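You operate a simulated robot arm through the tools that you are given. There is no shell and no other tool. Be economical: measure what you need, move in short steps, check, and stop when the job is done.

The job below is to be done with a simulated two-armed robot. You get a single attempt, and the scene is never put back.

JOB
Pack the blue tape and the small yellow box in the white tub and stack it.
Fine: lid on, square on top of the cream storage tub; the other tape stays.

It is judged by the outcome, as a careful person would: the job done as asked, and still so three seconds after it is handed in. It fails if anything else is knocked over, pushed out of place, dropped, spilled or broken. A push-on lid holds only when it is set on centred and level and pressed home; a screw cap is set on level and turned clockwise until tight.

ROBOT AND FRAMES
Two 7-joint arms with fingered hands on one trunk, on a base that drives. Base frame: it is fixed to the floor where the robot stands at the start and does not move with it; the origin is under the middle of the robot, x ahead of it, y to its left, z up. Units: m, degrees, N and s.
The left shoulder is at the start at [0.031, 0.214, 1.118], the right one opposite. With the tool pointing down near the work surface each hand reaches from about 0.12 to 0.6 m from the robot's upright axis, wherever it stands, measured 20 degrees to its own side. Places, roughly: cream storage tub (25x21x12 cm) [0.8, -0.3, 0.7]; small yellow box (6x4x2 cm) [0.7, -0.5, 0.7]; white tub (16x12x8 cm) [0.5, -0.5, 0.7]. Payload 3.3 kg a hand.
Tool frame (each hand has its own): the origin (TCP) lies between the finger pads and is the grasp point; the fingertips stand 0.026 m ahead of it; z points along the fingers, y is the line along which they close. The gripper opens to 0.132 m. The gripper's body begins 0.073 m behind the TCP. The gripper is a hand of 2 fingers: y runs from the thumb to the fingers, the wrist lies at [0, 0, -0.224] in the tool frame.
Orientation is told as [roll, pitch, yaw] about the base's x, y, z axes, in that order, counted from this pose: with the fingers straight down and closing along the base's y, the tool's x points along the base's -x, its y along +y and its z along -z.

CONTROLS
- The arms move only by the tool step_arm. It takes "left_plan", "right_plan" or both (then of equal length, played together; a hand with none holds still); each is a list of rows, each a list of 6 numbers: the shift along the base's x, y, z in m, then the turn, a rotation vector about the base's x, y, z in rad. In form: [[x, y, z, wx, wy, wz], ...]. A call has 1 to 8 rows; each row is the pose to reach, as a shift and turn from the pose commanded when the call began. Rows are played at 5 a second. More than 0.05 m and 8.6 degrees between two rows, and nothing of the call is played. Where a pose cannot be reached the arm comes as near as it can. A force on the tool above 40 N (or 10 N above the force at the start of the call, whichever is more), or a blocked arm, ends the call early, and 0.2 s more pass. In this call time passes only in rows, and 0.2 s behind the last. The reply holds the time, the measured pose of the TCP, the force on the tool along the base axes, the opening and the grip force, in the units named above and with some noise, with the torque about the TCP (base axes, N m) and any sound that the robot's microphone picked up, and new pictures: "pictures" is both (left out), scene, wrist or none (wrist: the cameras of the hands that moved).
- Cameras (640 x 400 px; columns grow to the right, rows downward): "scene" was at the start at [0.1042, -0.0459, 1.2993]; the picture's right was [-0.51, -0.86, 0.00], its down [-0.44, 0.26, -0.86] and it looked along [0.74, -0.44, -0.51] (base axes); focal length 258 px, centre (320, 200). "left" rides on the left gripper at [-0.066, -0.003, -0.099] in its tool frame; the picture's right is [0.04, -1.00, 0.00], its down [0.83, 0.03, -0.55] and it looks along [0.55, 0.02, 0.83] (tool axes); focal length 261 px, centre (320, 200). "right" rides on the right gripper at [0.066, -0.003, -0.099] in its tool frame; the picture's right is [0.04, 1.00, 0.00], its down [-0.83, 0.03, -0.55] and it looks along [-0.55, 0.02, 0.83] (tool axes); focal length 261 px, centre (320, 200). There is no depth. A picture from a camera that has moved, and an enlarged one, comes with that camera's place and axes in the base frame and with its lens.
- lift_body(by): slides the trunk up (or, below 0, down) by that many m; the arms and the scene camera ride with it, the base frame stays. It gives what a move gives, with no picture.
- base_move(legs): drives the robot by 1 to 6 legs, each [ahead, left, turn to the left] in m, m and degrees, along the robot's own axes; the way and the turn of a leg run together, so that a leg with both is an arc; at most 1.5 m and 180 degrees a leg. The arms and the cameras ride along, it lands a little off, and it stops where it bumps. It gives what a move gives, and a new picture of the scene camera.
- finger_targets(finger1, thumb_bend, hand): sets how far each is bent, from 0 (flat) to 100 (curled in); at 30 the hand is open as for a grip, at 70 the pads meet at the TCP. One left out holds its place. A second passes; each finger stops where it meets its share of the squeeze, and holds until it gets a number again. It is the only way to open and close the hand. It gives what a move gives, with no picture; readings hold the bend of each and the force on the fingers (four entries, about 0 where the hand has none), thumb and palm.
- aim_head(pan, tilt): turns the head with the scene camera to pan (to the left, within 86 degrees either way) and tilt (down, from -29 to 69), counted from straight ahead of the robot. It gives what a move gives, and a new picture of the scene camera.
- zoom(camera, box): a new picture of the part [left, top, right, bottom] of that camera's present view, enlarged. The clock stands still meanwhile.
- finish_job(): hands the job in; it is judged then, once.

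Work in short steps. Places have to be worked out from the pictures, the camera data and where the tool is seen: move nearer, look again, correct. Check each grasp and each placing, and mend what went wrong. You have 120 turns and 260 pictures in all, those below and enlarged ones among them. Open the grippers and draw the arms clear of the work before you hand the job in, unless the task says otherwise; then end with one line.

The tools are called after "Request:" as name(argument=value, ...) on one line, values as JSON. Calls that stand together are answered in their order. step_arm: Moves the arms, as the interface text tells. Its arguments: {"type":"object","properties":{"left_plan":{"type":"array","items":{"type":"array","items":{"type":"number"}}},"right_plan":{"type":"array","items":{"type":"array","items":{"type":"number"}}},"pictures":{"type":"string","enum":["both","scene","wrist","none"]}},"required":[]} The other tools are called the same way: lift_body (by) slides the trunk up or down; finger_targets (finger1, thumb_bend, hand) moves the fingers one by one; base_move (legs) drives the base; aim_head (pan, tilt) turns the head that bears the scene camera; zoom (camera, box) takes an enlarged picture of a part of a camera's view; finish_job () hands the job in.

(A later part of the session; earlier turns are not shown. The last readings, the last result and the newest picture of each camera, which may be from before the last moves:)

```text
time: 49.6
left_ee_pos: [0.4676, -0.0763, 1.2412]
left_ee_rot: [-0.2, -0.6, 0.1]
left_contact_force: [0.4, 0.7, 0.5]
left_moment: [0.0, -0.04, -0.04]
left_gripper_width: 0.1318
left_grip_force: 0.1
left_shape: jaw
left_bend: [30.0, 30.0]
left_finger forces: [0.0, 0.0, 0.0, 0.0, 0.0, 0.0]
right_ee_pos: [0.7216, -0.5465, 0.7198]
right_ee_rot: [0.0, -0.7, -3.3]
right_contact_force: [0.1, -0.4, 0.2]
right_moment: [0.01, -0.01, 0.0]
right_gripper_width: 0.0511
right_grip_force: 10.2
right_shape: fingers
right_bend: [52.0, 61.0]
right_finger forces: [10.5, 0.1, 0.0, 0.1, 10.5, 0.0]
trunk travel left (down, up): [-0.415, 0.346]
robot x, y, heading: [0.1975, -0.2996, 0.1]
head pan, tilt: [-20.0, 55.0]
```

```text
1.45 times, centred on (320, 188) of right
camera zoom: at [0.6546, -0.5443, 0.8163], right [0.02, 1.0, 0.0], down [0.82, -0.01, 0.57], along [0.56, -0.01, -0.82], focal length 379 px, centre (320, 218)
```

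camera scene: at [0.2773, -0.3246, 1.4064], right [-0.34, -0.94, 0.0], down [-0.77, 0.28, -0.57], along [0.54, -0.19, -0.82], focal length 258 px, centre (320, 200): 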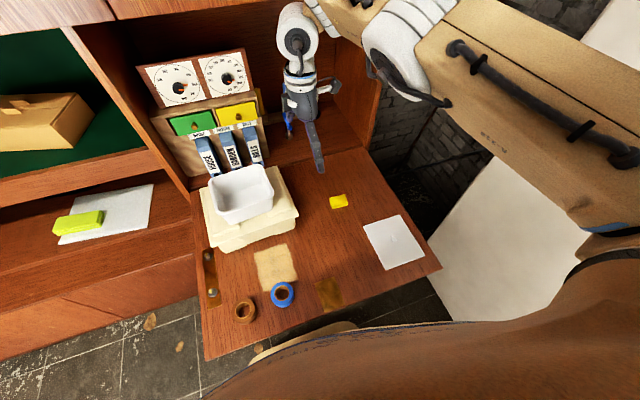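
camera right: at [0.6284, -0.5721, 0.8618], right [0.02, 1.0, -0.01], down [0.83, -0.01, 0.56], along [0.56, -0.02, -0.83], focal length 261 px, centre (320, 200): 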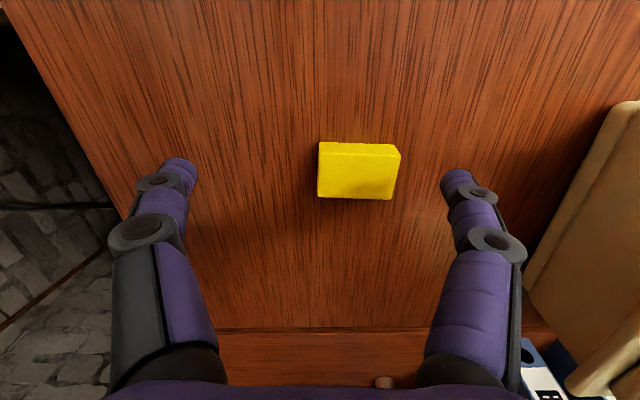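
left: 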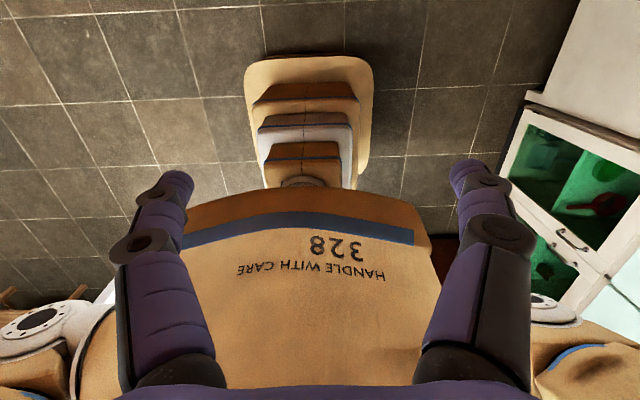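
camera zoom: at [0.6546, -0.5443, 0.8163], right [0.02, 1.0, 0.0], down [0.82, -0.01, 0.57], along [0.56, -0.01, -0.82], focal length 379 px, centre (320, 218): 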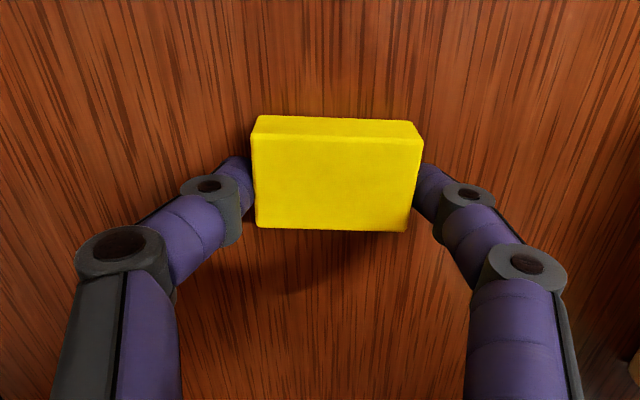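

The box is held at about 10 N. I'll tighten a little and lift.

Request:
finger_targets(hand="right", finger1=74, thumb_bend=74)

Request:
lift_body(by=0.08)

Request:
zoom(camera="right", box=[0, 0, 640, 400])

```text
time: 50.6
left_ee_pos: [0.4679, -0.077, 1.2404]
left_ee_rot: [-0.2, -0.7, 0.1]
left_contact_force: [0.5, 1.0, -0.4]
left_moment: [-0.04, 0.0, -0.02]
left_gripper_width: 0.132
left_grip_force: 0.0
left_shape: jaw
left_bend: [30.0, 30.0]
left_finger forces: [0.1, 0.0, 0.0, 0.0, 0.1, 0.0]
right_ee_pos: [0.7221, -0.5461, 0.719]
right_ee_rot: [-0.1, -0.9, -3.2]
right_contact_force: [0.3, 0.2, 0.0]
right_moment: [-0.03, -0.01, -0.01]
right_gripper_width: 0.0504
right_grip_force: 14.4
right_shape: fingers
right_bend: [49.0, 66.0]
right_finger forces: [14.8, 0.0, 0.0, 0.0, 14.8, 0.0]
trunk travel left (down, up): [-0.415, 0.346]
robot x, y, heading: [0.1964, -0.2985, -0.1]
head pan, tilt: [-20.0, 55.0]
```

```text
time: 51.8
left_ee_pos: [0.4682, -0.0766, 1.3206]
left_ee_rot: [0.0, -0.6, 0.2]
left_contact_force: [-0.2, 0.7, 0.0]
left_moment: [0.01, 0.04, 0.03]
left_gripper_width: 0.1318
left_grip_force: 0.1
left_shape: jaw
left_bend: [30.0, 30.0]
left_finger forces: [0.0, 0.1, 0.1, 0.0, 0.0, 0.0]
right_ee_pos: [0.7221, -0.5464, 0.7978]
right_ee_rot: [-0.1, -0.8, -3.3]
right_contact_force: [-0.6, 0.8, -0.7]
right_moment: [0.02, 0.0, 0.04]
right_gripper_width: 0.0504
right_grip_force: 14.7
right_shape: fingers
right_bend: [49.0, 66.0]
right_finger forces: [14.8, 0.0, 0.0, 0.0, 14.6, 0.0]
trunk travel left (down, up): [-0.495, 0.266]
robot x, y, heading: [0.1927, -0.2949, 0.0]
head pan, tilt: [-20.0, 55.0]
```

```text
1.00 times, centred on (320, 200) of right (not enlarged: the box is as wide or as high as the picture)
camera zoom: at [0.6547, -0.5442, 0.896], right [0.02, 1.0, 0.0], down [0.83, -0.01, 0.56], along [0.56, -0.01, -0.83], focal length 261 px, centre (320, 200)
```

zoom: 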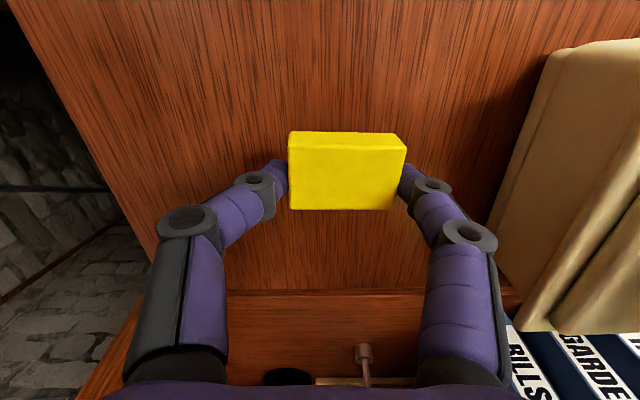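

The box is held firmly. The fingers are wide just above the TCP, so I'll lower the box through the tub's centre with the hand closing along the tub's long axis. First I raise it, drive over and turn the wrist to match.

Request:
lift_body(by=0.1)

Request:
step_arm(right_plan=[[0, 0, 0.04, 0, 0, 0.06], [0, 0, 0.08, 0, 0, 0.12]], pictures="none")

Request:
base_move(legs=[[0.025, 0.17, 0]])

```text
time: 53.1
left_ee_pos: [0.4692, -0.0762, 1.4216]
left_ee_rot: [-0.2, -0.6, 0.1]
left_contact_force: [-0.4, 0.3, -0.1]
left_moment: [-0.01, 0.0, -0.01]
left_gripper_width: 0.1317
left_grip_force: 0.0
left_shape: jaw
left_bend: [30.0, 30.0]
left_finger forces: [0.1, 0.0, 0.1, 0.1, 0.0, 0.0]
right_ee_pos: [0.7225, -0.5469, 0.8992]
right_ee_rot: [-0.2, -0.8, -3.3]
right_contact_force: [1.0, -0.1, -0.4]
right_moment: [0.01, -0.02, -0.01]
right_gripper_width: 0.0506
right_grip_force: 14.9
right_shape: fingers
right_bend: [49.0, 66.0]
right_finger forces: [14.8, 0.0, 0.1, 0.0, 14.7, 0.1]
trunk travel left (down, up): [-0.595, 0.166]
robot x, y, heading: [0.1959, -0.3024, 0.0]
head pan, tilt: [-20.0, 55.0]
```

```text
time: 53.7
left_ee_pos: [0.4671, -0.0762, 1.4203]
left_ee_rot: [-0.2, -0.7, 0.1]
left_contact_force: [0.1, -0.2, 0.6]
left_moment: [-0.03, 0.02, 0.02]
left_gripper_width: 0.1318
left_grip_force: 0.1
left_shape: jaw
left_bend: [30.0, 30.0]
left_finger forces: [0.0, 0.0, 0.0, 0.0, 0.0, 0.1]
right_ee_pos: [0.7232, -0.5443, 0.9807]
right_ee_rot: [-0.2, -0.7, 3.6]
right_contact_force: [-0.8, 0.7, 0.8]
right_moment: [-0.04, 0.0, -0.01]
right_gripper_width: 0.0504
right_grip_force: 14.8
right_shape: fingers
right_bend: [49.0, 66.0]
right_finger forces: [14.8, 0.0, 0.1, 0.1, 14.7, 0.1]
trunk travel left (down, up): [-0.595, 0.166]
robot x, y, heading: [0.1948, -0.2985, -0.1]
head pan, tilt: [-20.0, 55.0]
```

```text
time: 55.2
left_ee_pos: [0.494, 0.0945, 1.4204]
left_ee_rot: [-0.2, -0.6, 0.1]
left_contact_force: [-0.6, 0.4, 0.0]
left_moment: [-0.04, 0.02, 0.01]
left_gripper_width: 0.1316
left_grip_force: 0.1
left_shape: jaw
left_bend: [30.0, 30.0]
left_finger forces: [0.0, 0.1, 0.0, 0.0, 0.0, 0.0]
right_ee_pos: [0.7489, -0.3747, 0.9814]
right_ee_rot: [-0.2, -0.7, 3.5]
right_contact_force: [0.0, 1.1, -0.9]
right_moment: [-0.05, 0.01, -0.03]
right_gripper_width: 0.0504
right_grip_force: 14.5
right_shape: fingers
right_bend: [49.0, 66.0]
right_finger forces: [14.9, 0.0, 0.1, 0.1, 14.7, 0.0]
trunk travel left (down, up): [-0.595, 0.166]
robot x, y, heading: [0.2225, -0.1318, -0.0]
head pan, tilt: [-20.0, 55.0]
camera scene: at [0.3009, -0.1526, 1.4595], right [-0.34, -0.94, 0.0], down [-0.77, 0.28, -0.57], along [0.54, -0.2, -0.82], focal length 258 px, centre (320, 200)
```

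scene: 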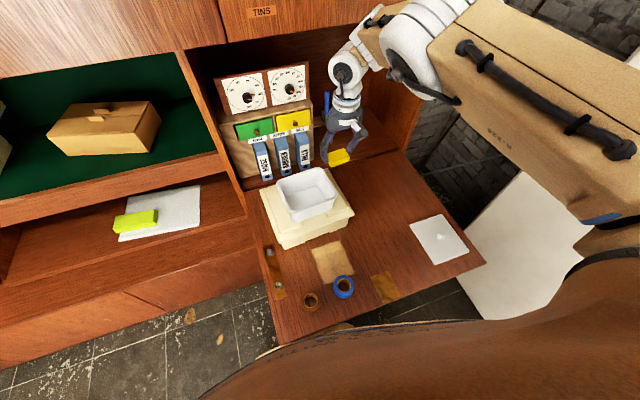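

The view of the stack is clear, so I'll zoom to check it and then move the hand above the tub.

Request:
zoom(camera="scene", box=[240, 150, 370, 250])

Request:
step_arm(right_plan=[[-0.003, 0.035, 0, 0, 0, 0], [-0.006, 0.07, 0, 0, 0, 0], [-0.007, 0.1, 0, 0, 0, 0]], pictures="wrist")

```text
4.00 times, centred on (305, 200) of scene
camera zoom: at [0.3009, -0.1526, 1.4595], right [-0.34, -0.94, 0.0], down [-0.77, 0.28, -0.57], along [0.54, -0.2, -0.82], focal length 1031 px, centre (380, 200)
```

zoom: 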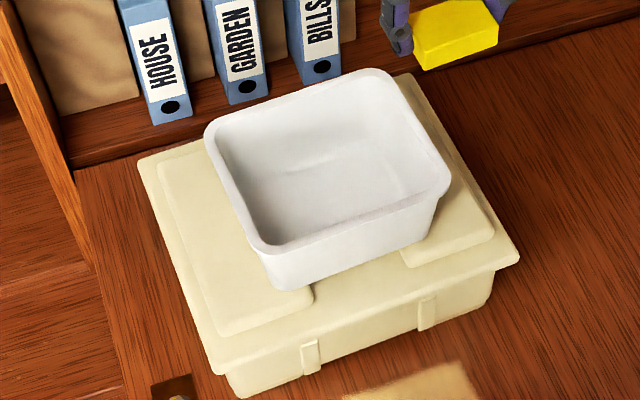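

```text
time: 56.0
left_ee_pos: [0.4928, 0.0937, 1.4203]
left_ee_rot: [-0.1, -0.6, 0.0]
left_contact_force: [0.1, 0.5, 0.8]
left_moment: [0.02, -0.03, -0.02]
left_gripper_width: 0.1318
left_grip_force: 0.0
left_shape: jaw
left_bend: [30.0, 30.0]
left_finger forces: [0.0, 0.0, 0.0, 0.0, 0.0, 0.1]
right_ee_pos: [0.7429, -0.2756, 0.9782]
right_ee_rot: [0.0, -0.9, 3.5]
right_contact_force: [-0.8, 0.3, 0.4]
right_moment: [-0.02, 0.0, -0.03]
right_gripper_width: 0.0506
right_grip_force: 14.8
right_shape: fingers
right_bend: [49.0, 66.0]
right_finger forces: [14.7, 0.0, 0.0, 0.1, 14.7, 0.1]
trunk travel left (down, up): [-0.595, 0.166]
robot x, y, heading: [0.2208, -0.1247, 0.3]
head pan, tilt: [-20.0, 55.0]
camera right: at [0.6752, -0.2816, 1.075], right [-0.1, 0.99, 0.0], down [0.82, 0.09, 0.57], along [0.56, 0.06, -0.82], focal length 261 px, centre (320, 200)
```

right: 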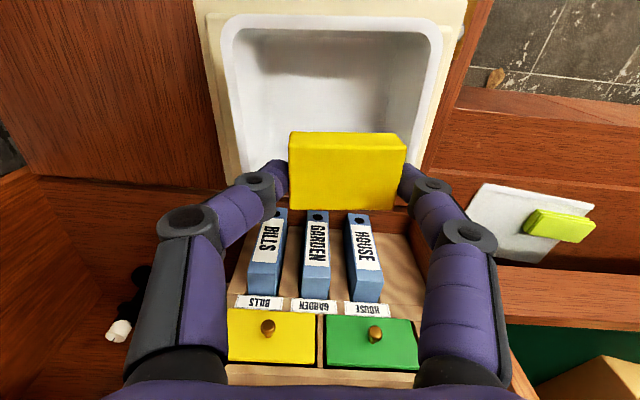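

The box is above the tub's middle. I'll lower it partway with the trunk and look.

Request:
step_arm(right_plan=[[-0.004, -0.002, -0.03, 0, 0.01, 0]], pictures="none")

Request:
lift_body(by=-0.06)

Request:
zoom(camera="right", box=[0, 0, 640, 400])

Request:
zoom(camera="scene", box=[230, 100, 370, 220])

```text
time: 56.4
left_ee_pos: [0.4931, 0.0916, 1.4213]
left_ee_rot: [-0.1, -0.6, 0.1]
left_contact_force: [0.6, 0.2, 0.4]
left_moment: [0.01, 0.0, 0.01]
left_gripper_width: 0.132
left_grip_force: 0.0
left_shape: jaw
left_bend: [30.0, 30.0]
left_finger forces: [0.0, 0.1, 0.0, 0.0, 0.0, 0.1]
right_ee_pos: [0.7374, -0.2783, 0.9483]
right_ee_rot: [-0.2, -0.3, 3.4]
right_contact_force: [-0.1, -0.4, -0.7]
right_moment: [-0.01, 0.0, 0.0]
right_gripper_width: 0.0508
right_grip_force: 15.1
right_shape: fingers
right_bend: [49.0, 66.0]
right_finger forces: [14.7, 0.1, 0.1, 0.1, 14.7, 0.1]
trunk travel left (down, up): [-0.595, 0.166]
robot x, y, heading: [0.2197, -0.1276, 0.0]
head pan, tilt: [-20.0, 55.0]
```

```text
time: 57.4
left_ee_pos: [0.4936, 0.093, 1.3606]
left_ee_rot: [-0.2, -0.7, 0.1]
left_contact_force: [-0.9, -0.4, 0.4]
left_moment: [-0.01, -0.01, -0.02]
left_gripper_width: 0.1319
left_grip_force: 0.1
left_shape: jaw
left_bend: [30.0, 30.0]
left_finger forces: [0.1, 0.0, 0.0, 0.0, 0.0, 0.0]
right_ee_pos: [0.7373, -0.279, 0.8906]
right_ee_rot: [-0.2, -0.3, 3.5]
right_contact_force: [0.8, 0.1, 0.2]
right_moment: [0.0, -0.02, 0.04]
right_gripper_width: 0.0504
right_grip_force: 15.1
right_shape: fingers
right_bend: [49.0, 66.0]
right_finger forces: [14.7, 0.0, 0.0, 0.0, 14.7, 0.0]
trunk travel left (down, up): [-0.535, 0.226]
robot x, y, heading: [0.2194, -0.126, 0.2]
head pan, tilt: [-20.0, 55.0]
```

```text
1.00 times, centred on (320, 200) of right (not enlarged: the box is as wide or as high as the picture)
camera zoom: at [0.6711, -0.284, 0.9883], right [-0.1, 0.99, 0.0], down [0.83, 0.09, 0.56], along [0.55, 0.06, -0.83], focal length 261 px, centre (320, 200)
```

zoom: 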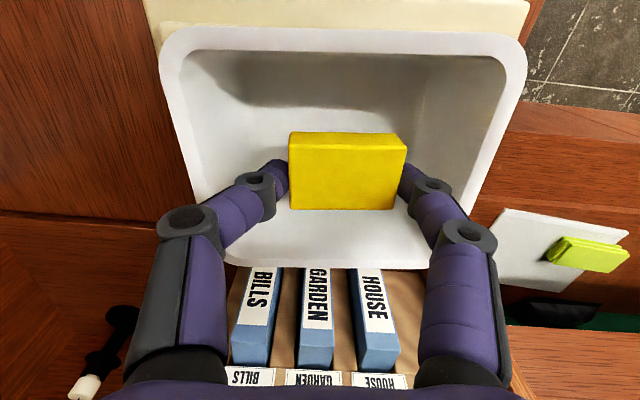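

```text
3.33 times, centred on (300, 160) of scene
camera zoom: at [0.3028, -0.1542, 1.3995], right [-0.34, -0.94, 0.0], down [-0.77, 0.28, -0.57], along [0.54, -0.2, -0.82], focal length 859 px, centre (387, 333)
```

zoom: 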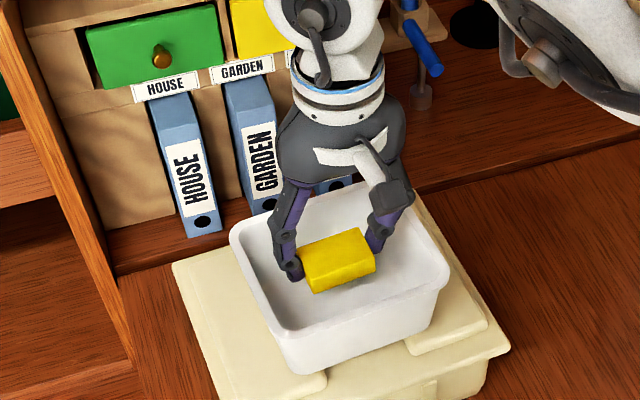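

The knuckles would touch the rim if I went much lower. I'll centre the hand over the opening and release with both fingers opening evenly, so the box falls flat.

Request:
step_arm(right_plan=[[0.0, 0.004, -0.004, 0, 0, 0]], pictures="none")

Request:
finger_targets(hand="right", finger1=41, thumb_bend=58)

Request:
zoom(camera="right", box=[0, 0, 640, 400])

```text
time: 57.8
left_ee_pos: [0.4935, 0.0934, 1.3613]
left_ee_rot: [-0.2, -0.7, 0.1]
left_contact_force: [-0.5, 0.4, 0.1]
left_moment: [-0.01, 0.01, 0.0]
left_gripper_width: 0.132
left_grip_force: 0.1
left_shape: jaw
left_bend: [30.0, 30.0]
left_finger forces: [0.0, 0.0, 0.1, 0.0, 0.0, 0.0]
right_ee_pos: [0.7379, -0.2749, 0.8881]
right_ee_rot: [-0.2, -0.3, 3.5]
right_contact_force: [0.3, 0.1, -0.5]
right_moment: [-0.02, 0.0, -0.01]
right_gripper_width: 0.0505
right_grip_force: 14.9
right_shape: fingers
right_bend: [49.0, 66.0]
right_finger forces: [14.7, 0.0, 0.0, 0.0, 14.7, 0.0]
trunk travel left (down, up): [-0.535, 0.226]
robot x, y, heading: [0.2207, -0.1279, -0.1]
head pan, tilt: [-20.0, 55.0]
```

```text
time: 58.8
left_ee_pos: [0.4931, 0.094, 1.3603]
left_ee_rot: [-0.3, -0.5, 0.1]
left_contact_force: [-0.1, -0.3, 0.0]
left_moment: [0.02, 0.02, 0.0]
left_gripper_width: 0.1315
left_grip_force: 0.1
left_shape: jaw
left_bend: [30.0, 30.0]
left_finger forces: [0.0, 0.0, 0.0, 0.0, 0.0, 0.1]
right_ee_pos: [0.7382, -0.2739, 0.8863]
right_ee_rot: [-0.1, -0.3, 3.4]
right_contact_force: [0.7, -0.2, 0.2]
right_moment: [0.02, 0.04, -0.02]
right_gripper_width: 0.0692
right_grip_force: 0.1
right_shape: fingers
right_bend: [41.0, 57.0]
right_finger forces: [0.0, 0.0, 0.0, 0.1, 0.1, 0.0]
trunk travel left (down, up): [-0.535, 0.226]
robot x, y, heading: [0.2244, -0.1304, 0.2]
head pan, tilt: [-20.0, 55.0]
```

```text
1.00 times, centred on (320, 200) of right (not enlarged: the box is as wide or as high as the picture)
camera zoom: at [0.6711, -0.2798, 0.9842], right [-0.1, 0.99, 0.0], down [0.83, 0.09, 0.56], along [0.55, 0.06, -0.83], focal length 261 px, centre (320, 200)
```

zoom: 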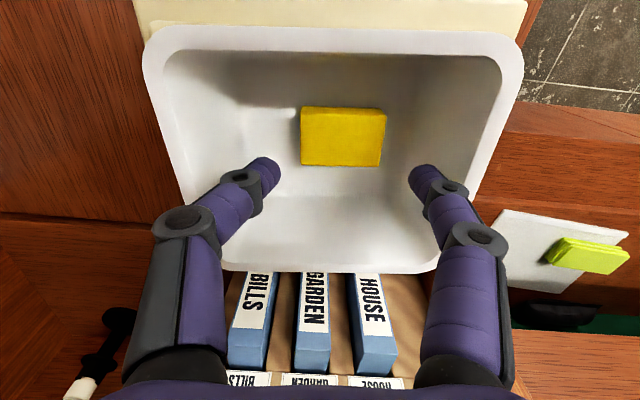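

The box lies flat in the tub. I'll raise the hand, open it and back up for the blue tape.

Request:
lift_body(by=0.09)

Request:
base_move(legs=[[-0.2, 0, 0]])

Request:
finger_targets(hand="right", finger1=32, thumb_bend=32)

Request:
zoom(camera="right", box=[0, 0, 640, 400])

```text
time: 60.0
left_ee_pos: [0.4937, 0.0936, 1.4504]
left_ee_rot: [-0.2, -0.6, 0.1]
left_contact_force: [0.0, -0.2, 0.1]
left_moment: [0.01, 0.0, 0.0]
left_gripper_width: 0.1319
left_grip_force: 0.1
left_shape: jaw
left_bend: [30.0, 30.0]
left_finger forces: [0.0, 0.1, 0.0, 0.0, 0.1, 0.1]
right_ee_pos: [0.7384, -0.2738, 0.9767]
right_ee_rot: [-0.1, -0.4, 3.5]
right_contact_force: [-0.2, 0.0, 0.2]
right_moment: [0.03, 0.03, 0.0]
right_gripper_width: 0.0692
right_grip_force: 0.1
right_shape: fingers
right_bend: [41.0, 57.0]
right_finger forces: [0.0, 0.0, 0.0, 0.0, 0.0, 0.0]
trunk travel left (down, up): [-0.625, 0.136]
robot x, y, heading: [0.2186, -0.1306, 0.0]
head pan, tilt: [-20.0, 55.0]
```

```text
time: 61.6
left_ee_pos: [0.2908, 0.0944, 1.4514]
left_ee_rot: [-0.1, -0.7, 0.5]
left_contact_force: [-1.0, -0.9, 1.0]
left_moment: [-0.01, -0.04, -0.01]
left_gripper_width: 0.1319
left_grip_force: 0.0
left_shape: jaw
left_bend: [30.0, 30.0]
left_finger forces: [0.0, 0.0, 0.1, 0.0, 0.0, 0.1]
right_ee_pos: [0.5373, -0.2713, 0.9765]
right_ee_rot: [-0.1, -0.3, 3.9]
right_contact_force: [-1.3, 1.1, 1.0]
right_moment: [0.0, -0.03, -0.02]
right_gripper_width: 0.0693
right_grip_force: 0.0
right_shape: fingers
right_bend: [41.0, 57.0]
right_finger forces: [0.1, 0.0, 0.1, 0.0, 0.0, 0.0]
trunk travel left (down, up): [-0.625, 0.136]
robot x, y, heading: [0.023, -0.1304, 0.5]
head pan, tilt: [-20.0, 55.0]
camera scene: at [0.099, -0.1547, 1.4896], right [-0.33, -0.94, 0.0], down [-0.77, 0.27, -0.57], along [0.54, -0.19, -0.82], focal length 258 px, centre (320, 200)
```

scene: 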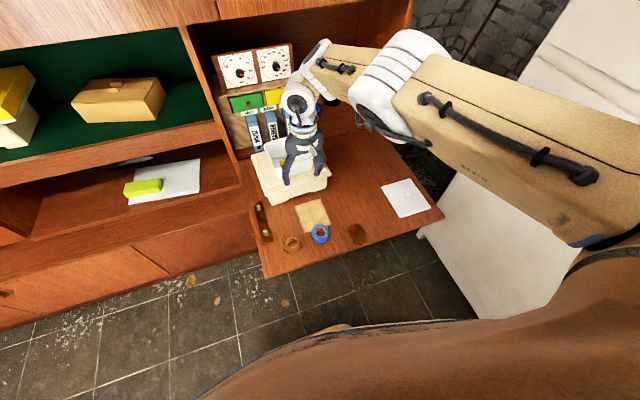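

```text
time: 62.6
left_ee_pos: [0.2928, 0.0935, 1.4504]
left_ee_rot: [-0.2, -0.7, 0.5]
left_contact_force: [-0.3, -0.2, -0.4]
left_moment: [-0.01, 0.0, 0.02]
left_gripper_width: 0.132
left_grip_force: 0.1
left_shape: jaw
left_bend: [30.0, 30.0]
left_finger forces: [0.1, 0.0, 0.0, 0.1, 0.1, 0.1]
right_ee_pos: [0.5386, -0.273, 0.9765]
right_ee_rot: [0.0, -0.3, 3.9]
right_contact_force: [1.2, 0.7, -0.6]
right_moment: [0.04, 0.0, -0.01]
right_gripper_width: 0.1265
right_grip_force: 0.1
right_shape: fingers
right_bend: [32.0, 32.0]
right_finger forces: [0.0, 0.0, 0.0, 0.1, 0.0, 0.0]
trunk travel left (down, up): [-0.625, 0.136]
robot x, y, heading: [0.0204, -0.1287, 0.6]
head pan, tilt: [-20.0, 55.0]
```

```text
1.00 times, centred on (320, 200) of right (not enlarged: the box is as wide or as high as the picture)
camera zoom: at [0.472, -0.278, 1.0742], right [-0.11, 0.99, 0.0], down [0.83, 0.09, 0.56], along [0.55, 0.06, -0.83], focal length 261 px, centre (320, 200)
```

zoom: 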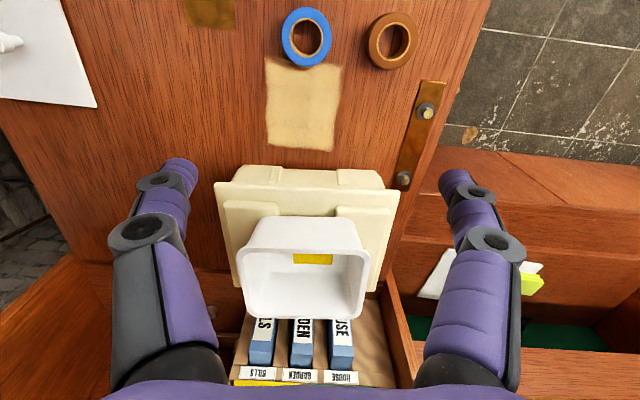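

The blue tape is at about (0.486, -0.293), and the brown tape is about 4.5 cm away from it. I'll turn the hand about 50° so the fingers stay clear of the brown one, and come above it.

Request:
step_arm(right_plan=[[-0.01, -0.004, -0.02, 0, 0, 0.13], [-0.02, -0.008, -0.04, 0, 0, 0.26], [-0.03, -0.012, -0.06, 0, 0, 0.39], [-0.04, -0.016, -0.08, 0, 0, 0.52], [-0.052, -0.02, -0.1, 0, 0, 0.65], [-0.052, -0.02, -0.13, 0, 0, 0.78]], pictures="wrist")

```text
time: 64.0
left_ee_pos: [0.2925, 0.0937, 1.4506]
left_ee_rot: [-0.2, -0.6, 0.4]
left_contact_force: [0.7, -0.2, 0.2]
left_moment: [0.01, -0.01, 0.05]
left_gripper_width: 0.132
left_grip_force: 0.1
left_shape: jaw
left_bend: [30.0, 30.0]
left_finger forces: [0.0, 0.1, 0.0, 0.1, 0.0, 0.0]
right_ee_pos: [0.4851, -0.2903, 0.8462]
right_ee_rot: [-0.1, -0.3, 48.8]
right_contact_force: [-0.6, 0.8, -1.1]
right_moment: [0.02, 0.01, -0.01]
right_gripper_width: 0.1268
right_grip_force: 0.0
right_shape: fingers
right_bend: [32.0, 32.0]
right_finger forces: [0.0, 0.0, 0.0, 0.0, 0.0, 0.0]
trunk travel left (down, up): [-0.625, 0.136]
robot x, y, heading: [0.0238, -0.1282, 0.3]
head pan, tilt: [-20.0, 55.0]
camera right: at [0.4426, -0.3417, 0.9435], right [-0.78, 0.63, 0.0], down [0.52, 0.65, 0.56], along [0.35, 0.43, -0.83], focal length 261 px, centre (320, 200)
```

right: 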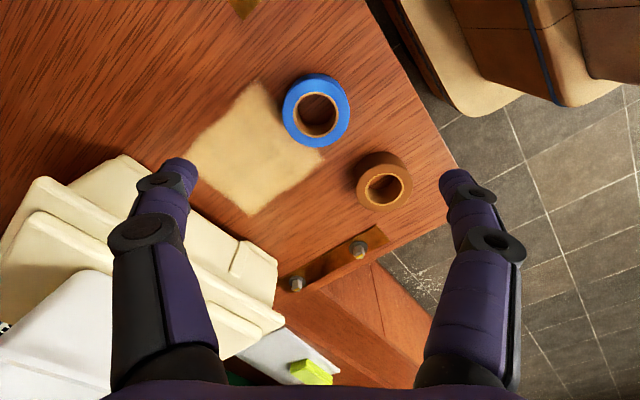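

The tape is centred under the hand at (0.485, -0.296). I'll descend.

Request:
step_arm(right_plan=[[0, -0.004, -0.04, 0, 0, 0], [0, -0.004, -0.08, 0, 0, 0], [0, -0.004, -0.11, 0, 0, 0], [0, -0.004, -0.12, 0, 0, 0]], pictures="both")

Request:
zoom(camera="scene", box=[250, 180, 390, 280])

```text
time: 65.0
left_ee_pos: [0.2922, 0.0935, 1.4511]
left_ee_rot: [-0.2, -0.6, 0.5]
left_contact_force: [0.1, -0.5, 0.6]
left_moment: [0.02, 0.01, 0.0]
left_gripper_width: 0.1319
left_grip_force: 0.0
left_shape: jaw
left_bend: [30.0, 30.0]
left_finger forces: [0.0, 0.1, 0.1, 0.1, 0.0, 0.0]
right_ee_pos: [0.4571, -0.3067, 0.7619]
right_ee_rot: [-0.1, -0.2, 48.6]
right_contact_force: [-0.1, 0.3, 0.3]
right_moment: [-0.06, 0.02, 0.0]
right_gripper_width: 0.1269
right_grip_force: 0.0
right_shape: fingers
right_bend: [32.0, 32.0]
right_finger forces: [0.1, 0.1, 0.0, 0.1, 0.0, 0.0]
right hand out of reach, approached as far as the arm can: row 2, 3, 4
trunk travel left (down, up): [-0.625, 0.136]
robot x, y, heading: [0.0228, -0.1341, 0.4]
head pan, tilt: [-20.0, 55.0]
camera scene: at [0.1004, -0.1545, 1.4895], right [-0.33, -0.94, 0.0], down [-0.77, 0.27, -0.57], along [0.54, -0.19, -0.82], focal length 258 px, centre (320, 200)
camera right: at [0.4151, -0.357, 0.8597], right [-0.78, 0.63, 0.0], down [0.52, 0.65, 0.56], along [0.35, 0.43, -0.83], focal length 261 px, centre (320, 200)
```

scene: 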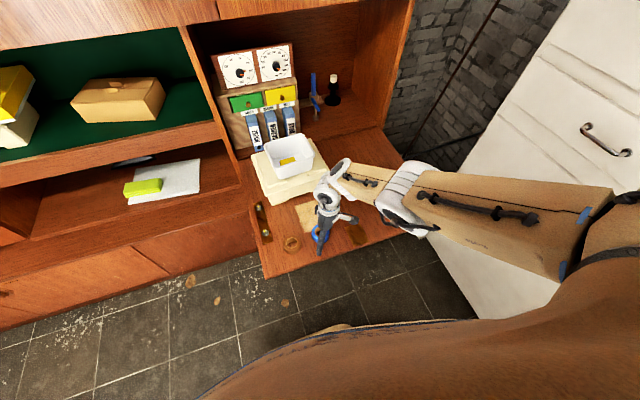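
right: 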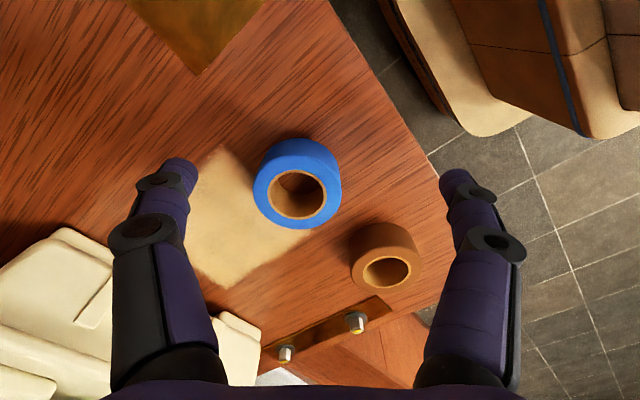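

```text
4.00 times, centred on (320, 230) of scene
camera zoom: at [0.1004, -0.1545, 1.4895], right [-0.33, -0.94, 0.0], down [-0.77, 0.27, -0.57], along [0.54, -0.19, -0.82], focal length 1031 px, centre (320, 80)
```

zoom: 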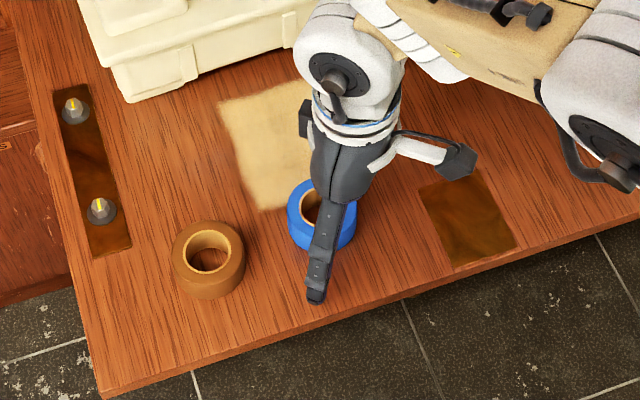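

The trunk is too high again. I'll raise the hand back over the tape, then lower the trunk.

Request:
step_arm(right_plan=[[0.01, 0.004, 0.04, 0, 0, 0], [0.028, 0.011, 0.08, 0, 0, 0]], pictures="none")

Request:
lift_body(by=-0.095)

Request:
zoom(camera="right", box=[0, 0, 640, 400])

```text
time: 65.6
left_ee_pos: [0.2927, 0.0934, 1.4507]
left_ee_rot: [-0.2, -0.6, 0.4]
left_contact_force: [-0.2, -0.5, -0.6]
left_moment: [0.02, -0.02, -0.03]
left_gripper_width: 0.132
left_grip_force: 0.1
left_shape: jaw
left_bend: [30.0, 30.0]
left_finger forces: [0.1, 0.0, 0.0, 0.0, 0.0, 0.1]
right_ee_pos: [0.4852, -0.2934, 0.8412]
right_ee_rot: [0.0, -0.3, 48.6]
right_contact_force: [-0.2, 0.1, 0.5]
right_moment: [-0.01, -0.01, 0.0]
right_gripper_width: 0.1268
right_grip_force: 0.0
right_shape: fingers
right_bend: [32.0, 32.0]
right_finger forces: [0.0, 0.1, 0.1, 0.1, 0.0, 0.0]
trunk travel left (down, up): [-0.625, 0.136]
robot x, y, heading: [0.0177, -0.1334, 0.3]
head pan, tilt: [-20.0, 55.0]
```

```text
time: 66.9
left_ee_pos: [0.2915, 0.0942, 1.3561]
left_ee_rot: [-0.1, -0.7, 0.5]
left_contact_force: [0.8, -0.1, -0.5]
left_moment: [-0.03, 0.0, -0.03]
left_gripper_width: 0.1319
left_grip_force: 0.0
left_shape: jaw
left_bend: [30.0, 30.0]
left_finger forces: [0.0, 0.0, 0.0, 0.0, 0.0, 0.0]
right_ee_pos: [0.4865, -0.2956, 0.7476]
right_ee_rot: [-0.1, -0.3, 48.6]
right_contact_force: [0.0, 0.6, 0.3]
right_moment: [-0.03, -0.02, -0.01]
right_gripper_width: 0.1267
right_grip_force: 0.0
right_shape: fingers
right_bend: [32.0, 32.0]
right_finger forces: [0.0, 0.0, 0.0, 0.0, 0.0, 0.1]
trunk travel left (down, up): [-0.53, 0.231]
robot x, y, heading: [0.0208, -0.1272, 0.3]
head pan, tilt: [-20.0, 55.0]
```

```text
1.00 times, centred on (320, 200) of right (not enlarged: the box is as wide or as high as the picture)
camera zoom: at [0.4446, -0.3457, 0.8451], right [-0.78, 0.63, 0.0], down [0.52, 0.65, 0.56], along [0.35, 0.43, -0.83], focal length 261 px, centre (320, 200)
```

zoom: 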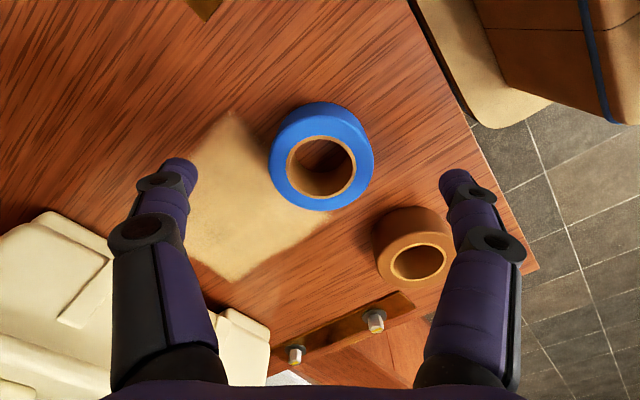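

The tape is centred between the fingers. I'll lower 2 cm and close on it.

Request:
lift_body(by=-0.02)

Request:
finger_targets(hand="right", finger1=58, thumb_bend=58)

Request:
zoom(camera="right", box=[0, 0, 640, 400])

```text
time: 67.6
left_ee_pos: [0.2914, 0.0933, 1.3371]
left_ee_rot: [-0.2, -0.7, 0.5]
left_contact_force: [-0.5, 0.1, 1.2]
left_moment: [-0.02, -0.01, 0.03]
left_gripper_width: 0.1319
left_grip_force: 0.1
left_shape: jaw
left_bend: [30.0, 30.0]
left_finger forces: [0.0, 0.0, 0.0, 0.0, 0.0, 0.0]
right_ee_pos: [0.4875, -0.2954, 0.7283]
right_ee_rot: [-0.1, -0.3, 48.5]
right_contact_force: [0.5, 0.8, 0.3]
right_moment: [-0.01, 0.0, -0.01]
right_gripper_width: 0.1269
right_grip_force: 0.1
right_shape: fingers
right_bend: [32.0, 32.0]
right_finger forces: [0.0, 0.1, 0.1, 0.0, 0.1, 0.1]
trunk travel left (down, up): [-0.51, 0.251]
robot x, y, heading: [0.0219, -0.1298, 0.5]
head pan, tilt: [-20.0, 55.0]
```

```text
time: 68.6
left_ee_pos: [0.2914, 0.0941, 1.3361]
left_ee_rot: [-0.3, -0.6, 0.6]
left_contact_force: [-0.2, 0.4, -0.1]
left_moment: [0.01, 0.0, -0.01]
left_gripper_width: 0.1318
left_grip_force: 0.0
left_shape: jaw
left_bend: [30.0, 30.0]
left_finger forces: [0.0, 0.1, 0.0, 0.0, 0.1, 0.1]
right_ee_pos: [0.4867, -0.2955, 0.727]
right_ee_rot: [-0.1, -0.3, 48.6]
right_contact_force: [-0.1, 0.5, 0.1]
right_moment: [-0.03, -0.03, -0.01]
right_gripper_width: 0.0559
right_grip_force: 3.2
right_shape: fingers
right_bend: [53.0, 55.0]
right_finger forces: [3.5, 0.0, 0.0, 0.0, 3.5, 0.0]
trunk travel left (down, up): [-0.51, 0.251]
robot x, y, heading: [0.0206, -0.1303, 0.3]
head pan, tilt: [-20.0, 55.0]
```

```text
1.00 times, centred on (320, 200) of right (not enlarged: the box is as wide or as high as the picture)
camera zoom: at [0.4447, -0.3458, 0.8249], right [-0.78, 0.63, 0.0], down [0.52, 0.65, 0.56], along [0.35, 0.43, -0.83], focal length 261 px, centre (320, 200)
```

zoom: 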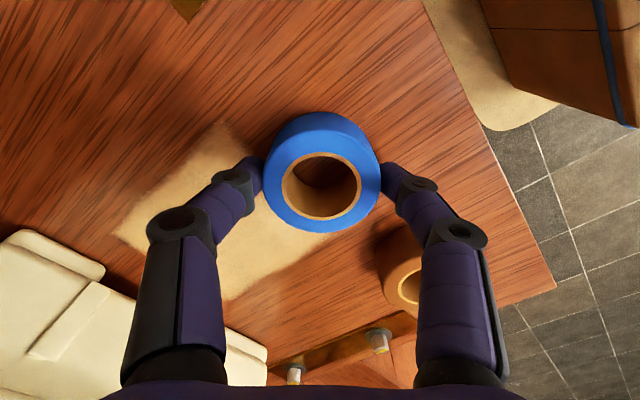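

Both fingers are on the tape. I'll tighten and lift.

Request:
finger_targets(hand="right", finger1=76, thumb_bend=76)

Request:
lift_body(by=0.04)

Request:
zoom(camera="right", box=[0, 0, 640, 400])

```text
time: 69.6
left_ee_pos: [0.2919, 0.0939, 1.3356]
left_ee_rot: [-0.3, -0.6, 0.5]
left_contact_force: [-0.8, -0.2, -0.1]
left_moment: [0.0, 0.0, 0.04]
left_gripper_width: 0.1317
left_grip_force: 0.1
left_shape: jaw
left_bend: [30.0, 30.0]
left_finger forces: [0.0, 0.0, 0.0, 0.1, 0.0, 0.0]
right_ee_pos: [0.4871, -0.2954, 0.7262]
right_ee_rot: [-0.1, -0.3, 48.6]
right_contact_force: [-0.6, -0.4, -0.3]
right_moment: [0.01, 0.01, -0.05]
right_gripper_width: 0.0533
right_grip_force: 16.9
right_shape: fingers
right_bend: [47.0, 67.0]
right_finger forces: [16.5, 0.0, 0.0, 0.0, 16.7, 0.0]
trunk travel left (down, up): [-0.51, 0.251]
robot x, y, heading: [0.02, -0.1314, 0.5]
head pan, tilt: [-20.0, 55.0]
```

```text
time: 70.4
left_ee_pos: [0.2932, 0.0939, 1.3758]
left_ee_rot: [-0.2, -0.6, 0.5]
left_contact_force: [-0.3, -0.2, 0.4]
left_moment: [0.03, -0.01, 0.0]
left_gripper_width: 0.132
left_grip_force: 0.1
left_shape: jaw
left_bend: [30.0, 30.0]
left_finger forces: [0.0, 0.0, 0.0, 0.1, 0.1, 0.0]
right_ee_pos: [0.4856, -0.2951, 0.767]
right_ee_rot: [-0.2, -0.2, 48.6]
right_contact_force: [-0.4, 0.1, 0.2]
right_moment: [-0.01, 0.01, -0.01]
right_gripper_width: 0.0533
right_grip_force: 16.3
right_shape: fingers
right_bend: [47.0, 67.0]
right_finger forces: [16.6, 0.1, 0.0, 0.0, 16.6, 0.0]
trunk travel left (down, up): [-0.55, 0.211]
robot x, y, heading: [0.018, -0.1306, 0.5]
head pan, tilt: [-20.0, 55.0]
```

```text
1.00 times, centred on (320, 200) of right (not enlarged: the box is as wide or as high as the picture)
camera zoom: at [0.4446, -0.3451, 0.8646], right [-0.78, 0.63, 0.0], down [0.52, 0.65, 0.56], along [0.35, 0.43, -0.83], focal length 261 px, centre (320, 200)
```

zoom: 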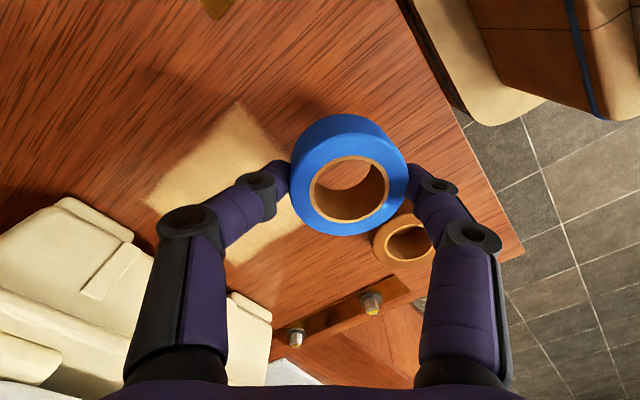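

The tape is held. I'll raise it, turn the wrist back to match the tub, and drive to the stack.

Request:
lift_body(by=0.1)

Request:
step_arm(right_plan=[[0.01, 0.004, 0.02, 0, 0, -0.13], [0.02, 0.008, 0.05, 0, 0, -0.26], [0.03, 0.012, 0.08, 0, 0, -0.39], [0.04, 0.016, 0.11, 0, 0, -0.52], [0.052, 0.018, 0.115, 0, 0, -0.65], [0.052, 0.018, 0.115, 0, 0, -0.79]], pictures="none")

Request:
base_move(legs=[[0.2, 0, -0.4]])

Request:
zoom(camera="right", box=[0, 0, 640, 400])

```text
time: 71.8
left_ee_pos: [0.2924, 0.0926, 1.477]
left_ee_rot: [-0.3, -0.7, 0.5]
left_contact_force: [-0.4, 0.5, -0.6]
left_moment: [0.0, 0.02, -0.01]
left_gripper_width: 0.1318
left_grip_force: 0.1
left_shape: jaw
left_bend: [30.0, 30.0]
left_finger forces: [0.1, 0.1, 0.1, 0.0, 0.1, 0.0]
right_ee_pos: [0.4874, -0.2947, 0.8675]
right_ee_rot: [-0.1, -0.2, 48.6]
right_contact_force: [0.3, 0.1, -1.4]
right_moment: [-0.01, 0.01, 0.03]
right_gripper_width: 0.0533
right_grip_force: 16.5
right_shape: fingers
right_bend: [47.0, 67.0]
right_finger forces: [16.7, 0.0, 0.0, 0.0, 16.6, 0.1]
trunk travel left (down, up): [-0.65, 0.111]
robot x, y, heading: [0.02, -0.1342, 0.4]
head pan, tilt: [-20.0, 55.0]
```

```text
time: 73.2
left_ee_pos: [0.2906, 0.0951, 1.4758]
left_ee_rot: [-0.2, -0.7, 0.4]
left_contact_force: [0.3, 0.2, -0.8]
left_moment: [-0.03, 0.0, -0.02]
left_gripper_width: 0.1319
left_grip_force: 0.0
left_shape: jaw
left_bend: [30.0, 30.0]
left_finger forces: [0.0, 0.0, 0.0, 0.0, 0.0, 0.0]
right_ee_pos: [0.5385, -0.2773, 0.982]
right_ee_rot: [-0.1, -0.3, 3.3]
right_contact_force: [-0.2, -0.9, -0.5]
right_moment: [0.01, -0.01, -0.01]
right_gripper_width: 0.0535
right_grip_force: 16.6
right_shape: fingers
right_bend: [47.0, 67.0]
right_finger forces: [16.5, 0.1, 0.0, 0.0, 16.6, 0.0]
trunk travel left (down, up): [-0.65, 0.111]
robot x, y, heading: [0.0214, -0.1272, 0.8]
head pan, tilt: [-20.0, 55.0]
```

```text
time: 74.8
left_ee_pos: [0.4957, 0.0918, 1.4765]
left_ee_rot: [-0.2, -0.6, -0.1]
left_contact_force: [0.0, -0.1, 0.8]
left_moment: [0.02, 0.01, -0.02]
left_gripper_width: 0.132
left_grip_force: 0.1
left_shape: jaw
left_bend: [30.0, 30.0]
left_finger forces: [0.0, 0.0, 0.1, 0.0, 0.0, 0.0]
right_ee_pos: [0.7384, -0.2812, 0.9824]
right_ee_rot: [-0.1, -0.1, 2.8]
right_contact_force: [0.2, 0.3, 0.6]
right_moment: [-0.04, 0.01, -0.01]
right_gripper_width: 0.0535
right_grip_force: 16.4
right_shape: fingers
right_bend: [47.0, 67.0]
right_finger forces: [16.4, 0.0, 0.1, 0.1, 16.5, 0.0]
trunk travel left (down, up): [-0.65, 0.111]
robot x, y, heading: [0.2238, -0.1298, 0.0]
head pan, tilt: [-20.0, 55.0]
camera scene: at [0.3012, -0.1548, 1.5144], right [-0.34, -0.94, 0.0], down [-0.77, 0.28, -0.57], along [0.54, -0.2, -0.82], focal length 258 px, centre (320, 200)
```

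scene: 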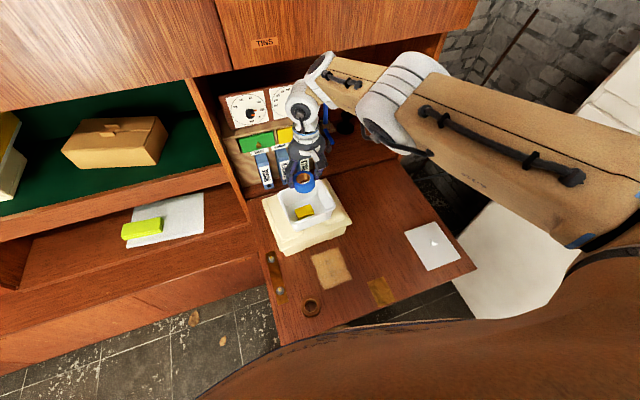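

```text
1.00 times, centred on (320, 200) of right (not enlarged: the box is as wide or as high as the picture)
camera zoom: at [0.6727, -0.2866, 1.0797], right [-0.09, 1.0, 0.0], down [0.83, 0.08, 0.56], along [0.55, 0.05, -0.83], focal length 261 px, centre (320, 200)
```

zoom: 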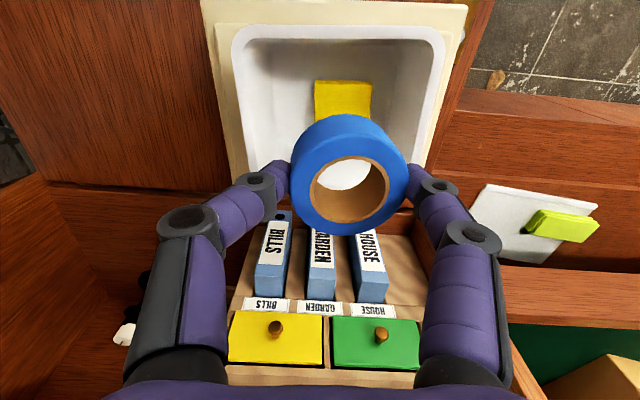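

The tape hangs above the tub. I'll align it over the box so that it lies flat on top, and lower it.

Request:
step_arm(right_plan=[[-0.007, 0.004, -0.03, 0, 0, 0.01]], pictures="none")

Request:
lift_body(by=-0.06)

Request:
zoom(camera="right", box=[0, 0, 640, 400])

Request:
zoom(camera="scene", box=[230, 100, 370, 220])

```text
time: 75.2
left_ee_pos: [0.4938, 0.0922, 1.4759]
left_ee_rot: [-0.1, -0.5, -0.1]
left_contact_force: [-0.7, 0.0, 0.2]
left_moment: [-0.03, 0.01, -0.01]
left_gripper_width: 0.1318
left_grip_force: 0.2
left_shape: jaw
left_bend: [30.0, 30.0]
left_finger forces: [0.1, 0.0, 0.0, 0.0, 0.0, 0.0]
right_ee_pos: [0.7283, -0.2778, 0.951]
right_ee_rot: [-0.2, -0.3, 3.5]
right_contact_force: [0.3, 0.5, -1.3]
right_moment: [0.0, -0.01, -0.03]
right_gripper_width: 0.0535
right_grip_force: 16.7
right_shape: fingers
right_bend: [47.0, 67.0]
right_finger forces: [16.7, 0.0, 0.1, 0.1, 16.6, 0.1]
trunk travel left (down, up): [-0.65, 0.111]
robot x, y, heading: [0.2218, -0.1331, -0.2]
head pan, tilt: [-20.0, 55.0]
```

```text
time: 76.2
left_ee_pos: [0.4941, 0.0913, 1.416]
left_ee_rot: [-0.3, -0.6, 0.0]
left_contact_force: [-0.3, -0.2, 0.6]
left_moment: [0.03, 0.01, 0.0]
left_gripper_width: 0.1318
left_grip_force: 0.0
left_shape: jaw
left_bend: [30.0, 30.0]
left_finger forces: [0.0, 0.1, 0.1, 0.0, 0.1, 0.0]
right_ee_pos: [0.7314, -0.2776, 0.8936]
right_ee_rot: [-0.1, -0.3, 3.5]
right_contact_force: [-0.1, -0.1, -0.2]
right_moment: [-0.04, 0.01, 0.02]
right_gripper_width: 0.0533
right_grip_force: 16.7
right_shape: fingers
right_bend: [47.0, 67.0]
right_finger forces: [16.6, 0.1, 0.0, 0.1, 16.6, 0.0]
trunk travel left (down, up): [-0.59, 0.171]
robot x, y, heading: [0.222, -0.1277, -0.5]
head pan, tilt: [-20.0, 55.0]
```

```text
1.00 times, centred on (320, 200) of right (not enlarged: the box is as wide or as high as the picture)
camera zoom: at [0.6649, -0.2832, 0.9903], right [-0.1, 1.0, 0.0], down [0.83, 0.08, 0.56], along [0.56, 0.05, -0.83], focal length 261 px, centre (320, 200)
```

zoom: 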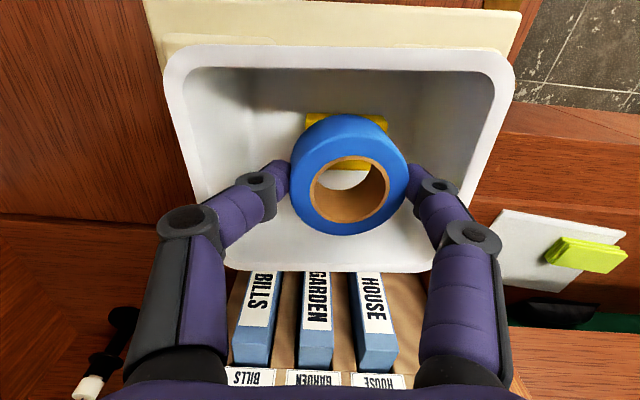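

```text
3.33 times, centred on (300, 160) of scene
camera zoom: at [0.3011, -0.1547, 1.4545], right [-0.34, -0.94, 0.0], down [-0.77, 0.28, -0.57], along [0.54, -0.2, -0.82], focal length 859 px, centre (387, 333)
```

zoom: 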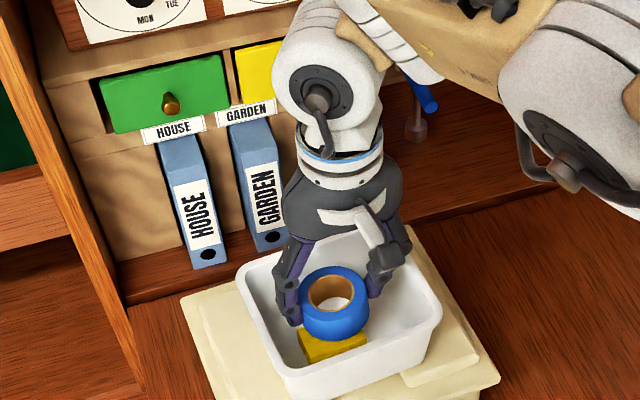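

The tape is just above the box. I'll lower a few mm more and release evenly.

Request:
lift_body(by=-0.007)

Request:
finger_targets(hand="right", finger1=40, thumb_bend=60)

Request:
zoom(camera="right", box=[0, 0, 640, 400])

```text
time: 76.7
left_ee_pos: [0.4952, 0.0897, 1.4091]
left_ee_rot: [-0.2, -0.6, -0.1]
left_contact_force: [0.2, 0.3, 0.2]
left_moment: [0.0, -0.01, 0.0]
left_gripper_width: 0.132
left_grip_force: 0.1
left_shape: jaw
left_bend: [30.0, 30.0]
left_finger forces: [0.1, 0.0, 0.1, 0.0, 0.0, 0.0]
right_ee_pos: [0.7308, -0.2775, 0.8847]
right_ee_rot: [0.0, -0.3, 3.4]
right_contact_force: [0.1, 0.3, -0.5]
right_moment: [0.0, -0.03, 0.01]
right_gripper_width: 0.0535
right_grip_force: 16.3
right_shape: fingers
right_bend: [47.0, 67.0]
right_finger forces: [16.6, 0.0, 0.1, 0.0, 16.6, 0.0]
trunk travel left (down, up): [-0.583, 0.178]
robot x, y, heading: [0.2215, -0.1311, -0.1]
head pan, tilt: [-20.0, 55.0]
```

```text
time: 77.7
left_ee_pos: [0.4939, 0.0915, 1.4093]
left_ee_rot: [-0.2, -0.6, -0.1]
left_contact_force: [0.1, -0.8, 0.3]
left_moment: [0.02, 0.0, 0.0]
left_gripper_width: 0.132
left_grip_force: 0.1
left_shape: jaw
left_bend: [30.0, 30.0]
left_finger forces: [0.0, 0.0, 0.0, 0.1, 0.0, 0.0]
right_ee_pos: [0.7309, -0.2779, 0.8861]
right_ee_rot: [-0.1, -0.3, 3.3]
right_contact_force: [0.5, -0.3, 0.1]
right_moment: [-0.01, 0.01, 0.01]
right_gripper_width: 0.066
right_grip_force: 0.1
right_shape: fingers
right_bend: [40.0, 60.0]
right_finger forces: [0.1, 0.0, 0.1, 0.0, 0.0, 0.1]
trunk travel left (down, up): [-0.583, 0.178]
robot x, y, heading: [0.2205, -0.1275, -0.3]
head pan, tilt: [-20.0, 55.0]
```

```text
1.00 times, centred on (320, 200) of right (not enlarged: the box is as wide or as high as the picture)
camera zoom: at [0.6649, -0.2833, 0.9831], right [-0.1, 1.0, 0.0], down [0.83, 0.08, 0.56], along [0.55, 0.05, -0.83], focal length 261 px, centre (320, 200)
```

zoom: 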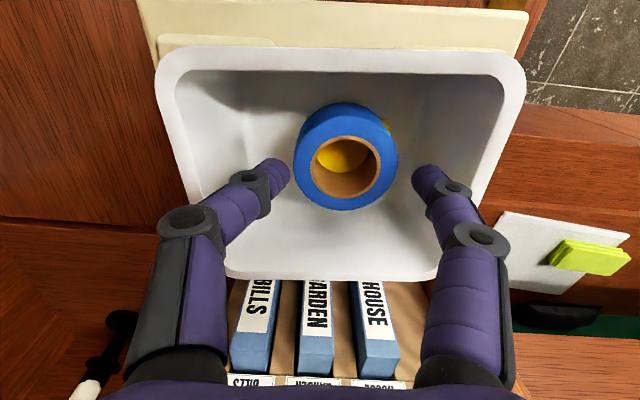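

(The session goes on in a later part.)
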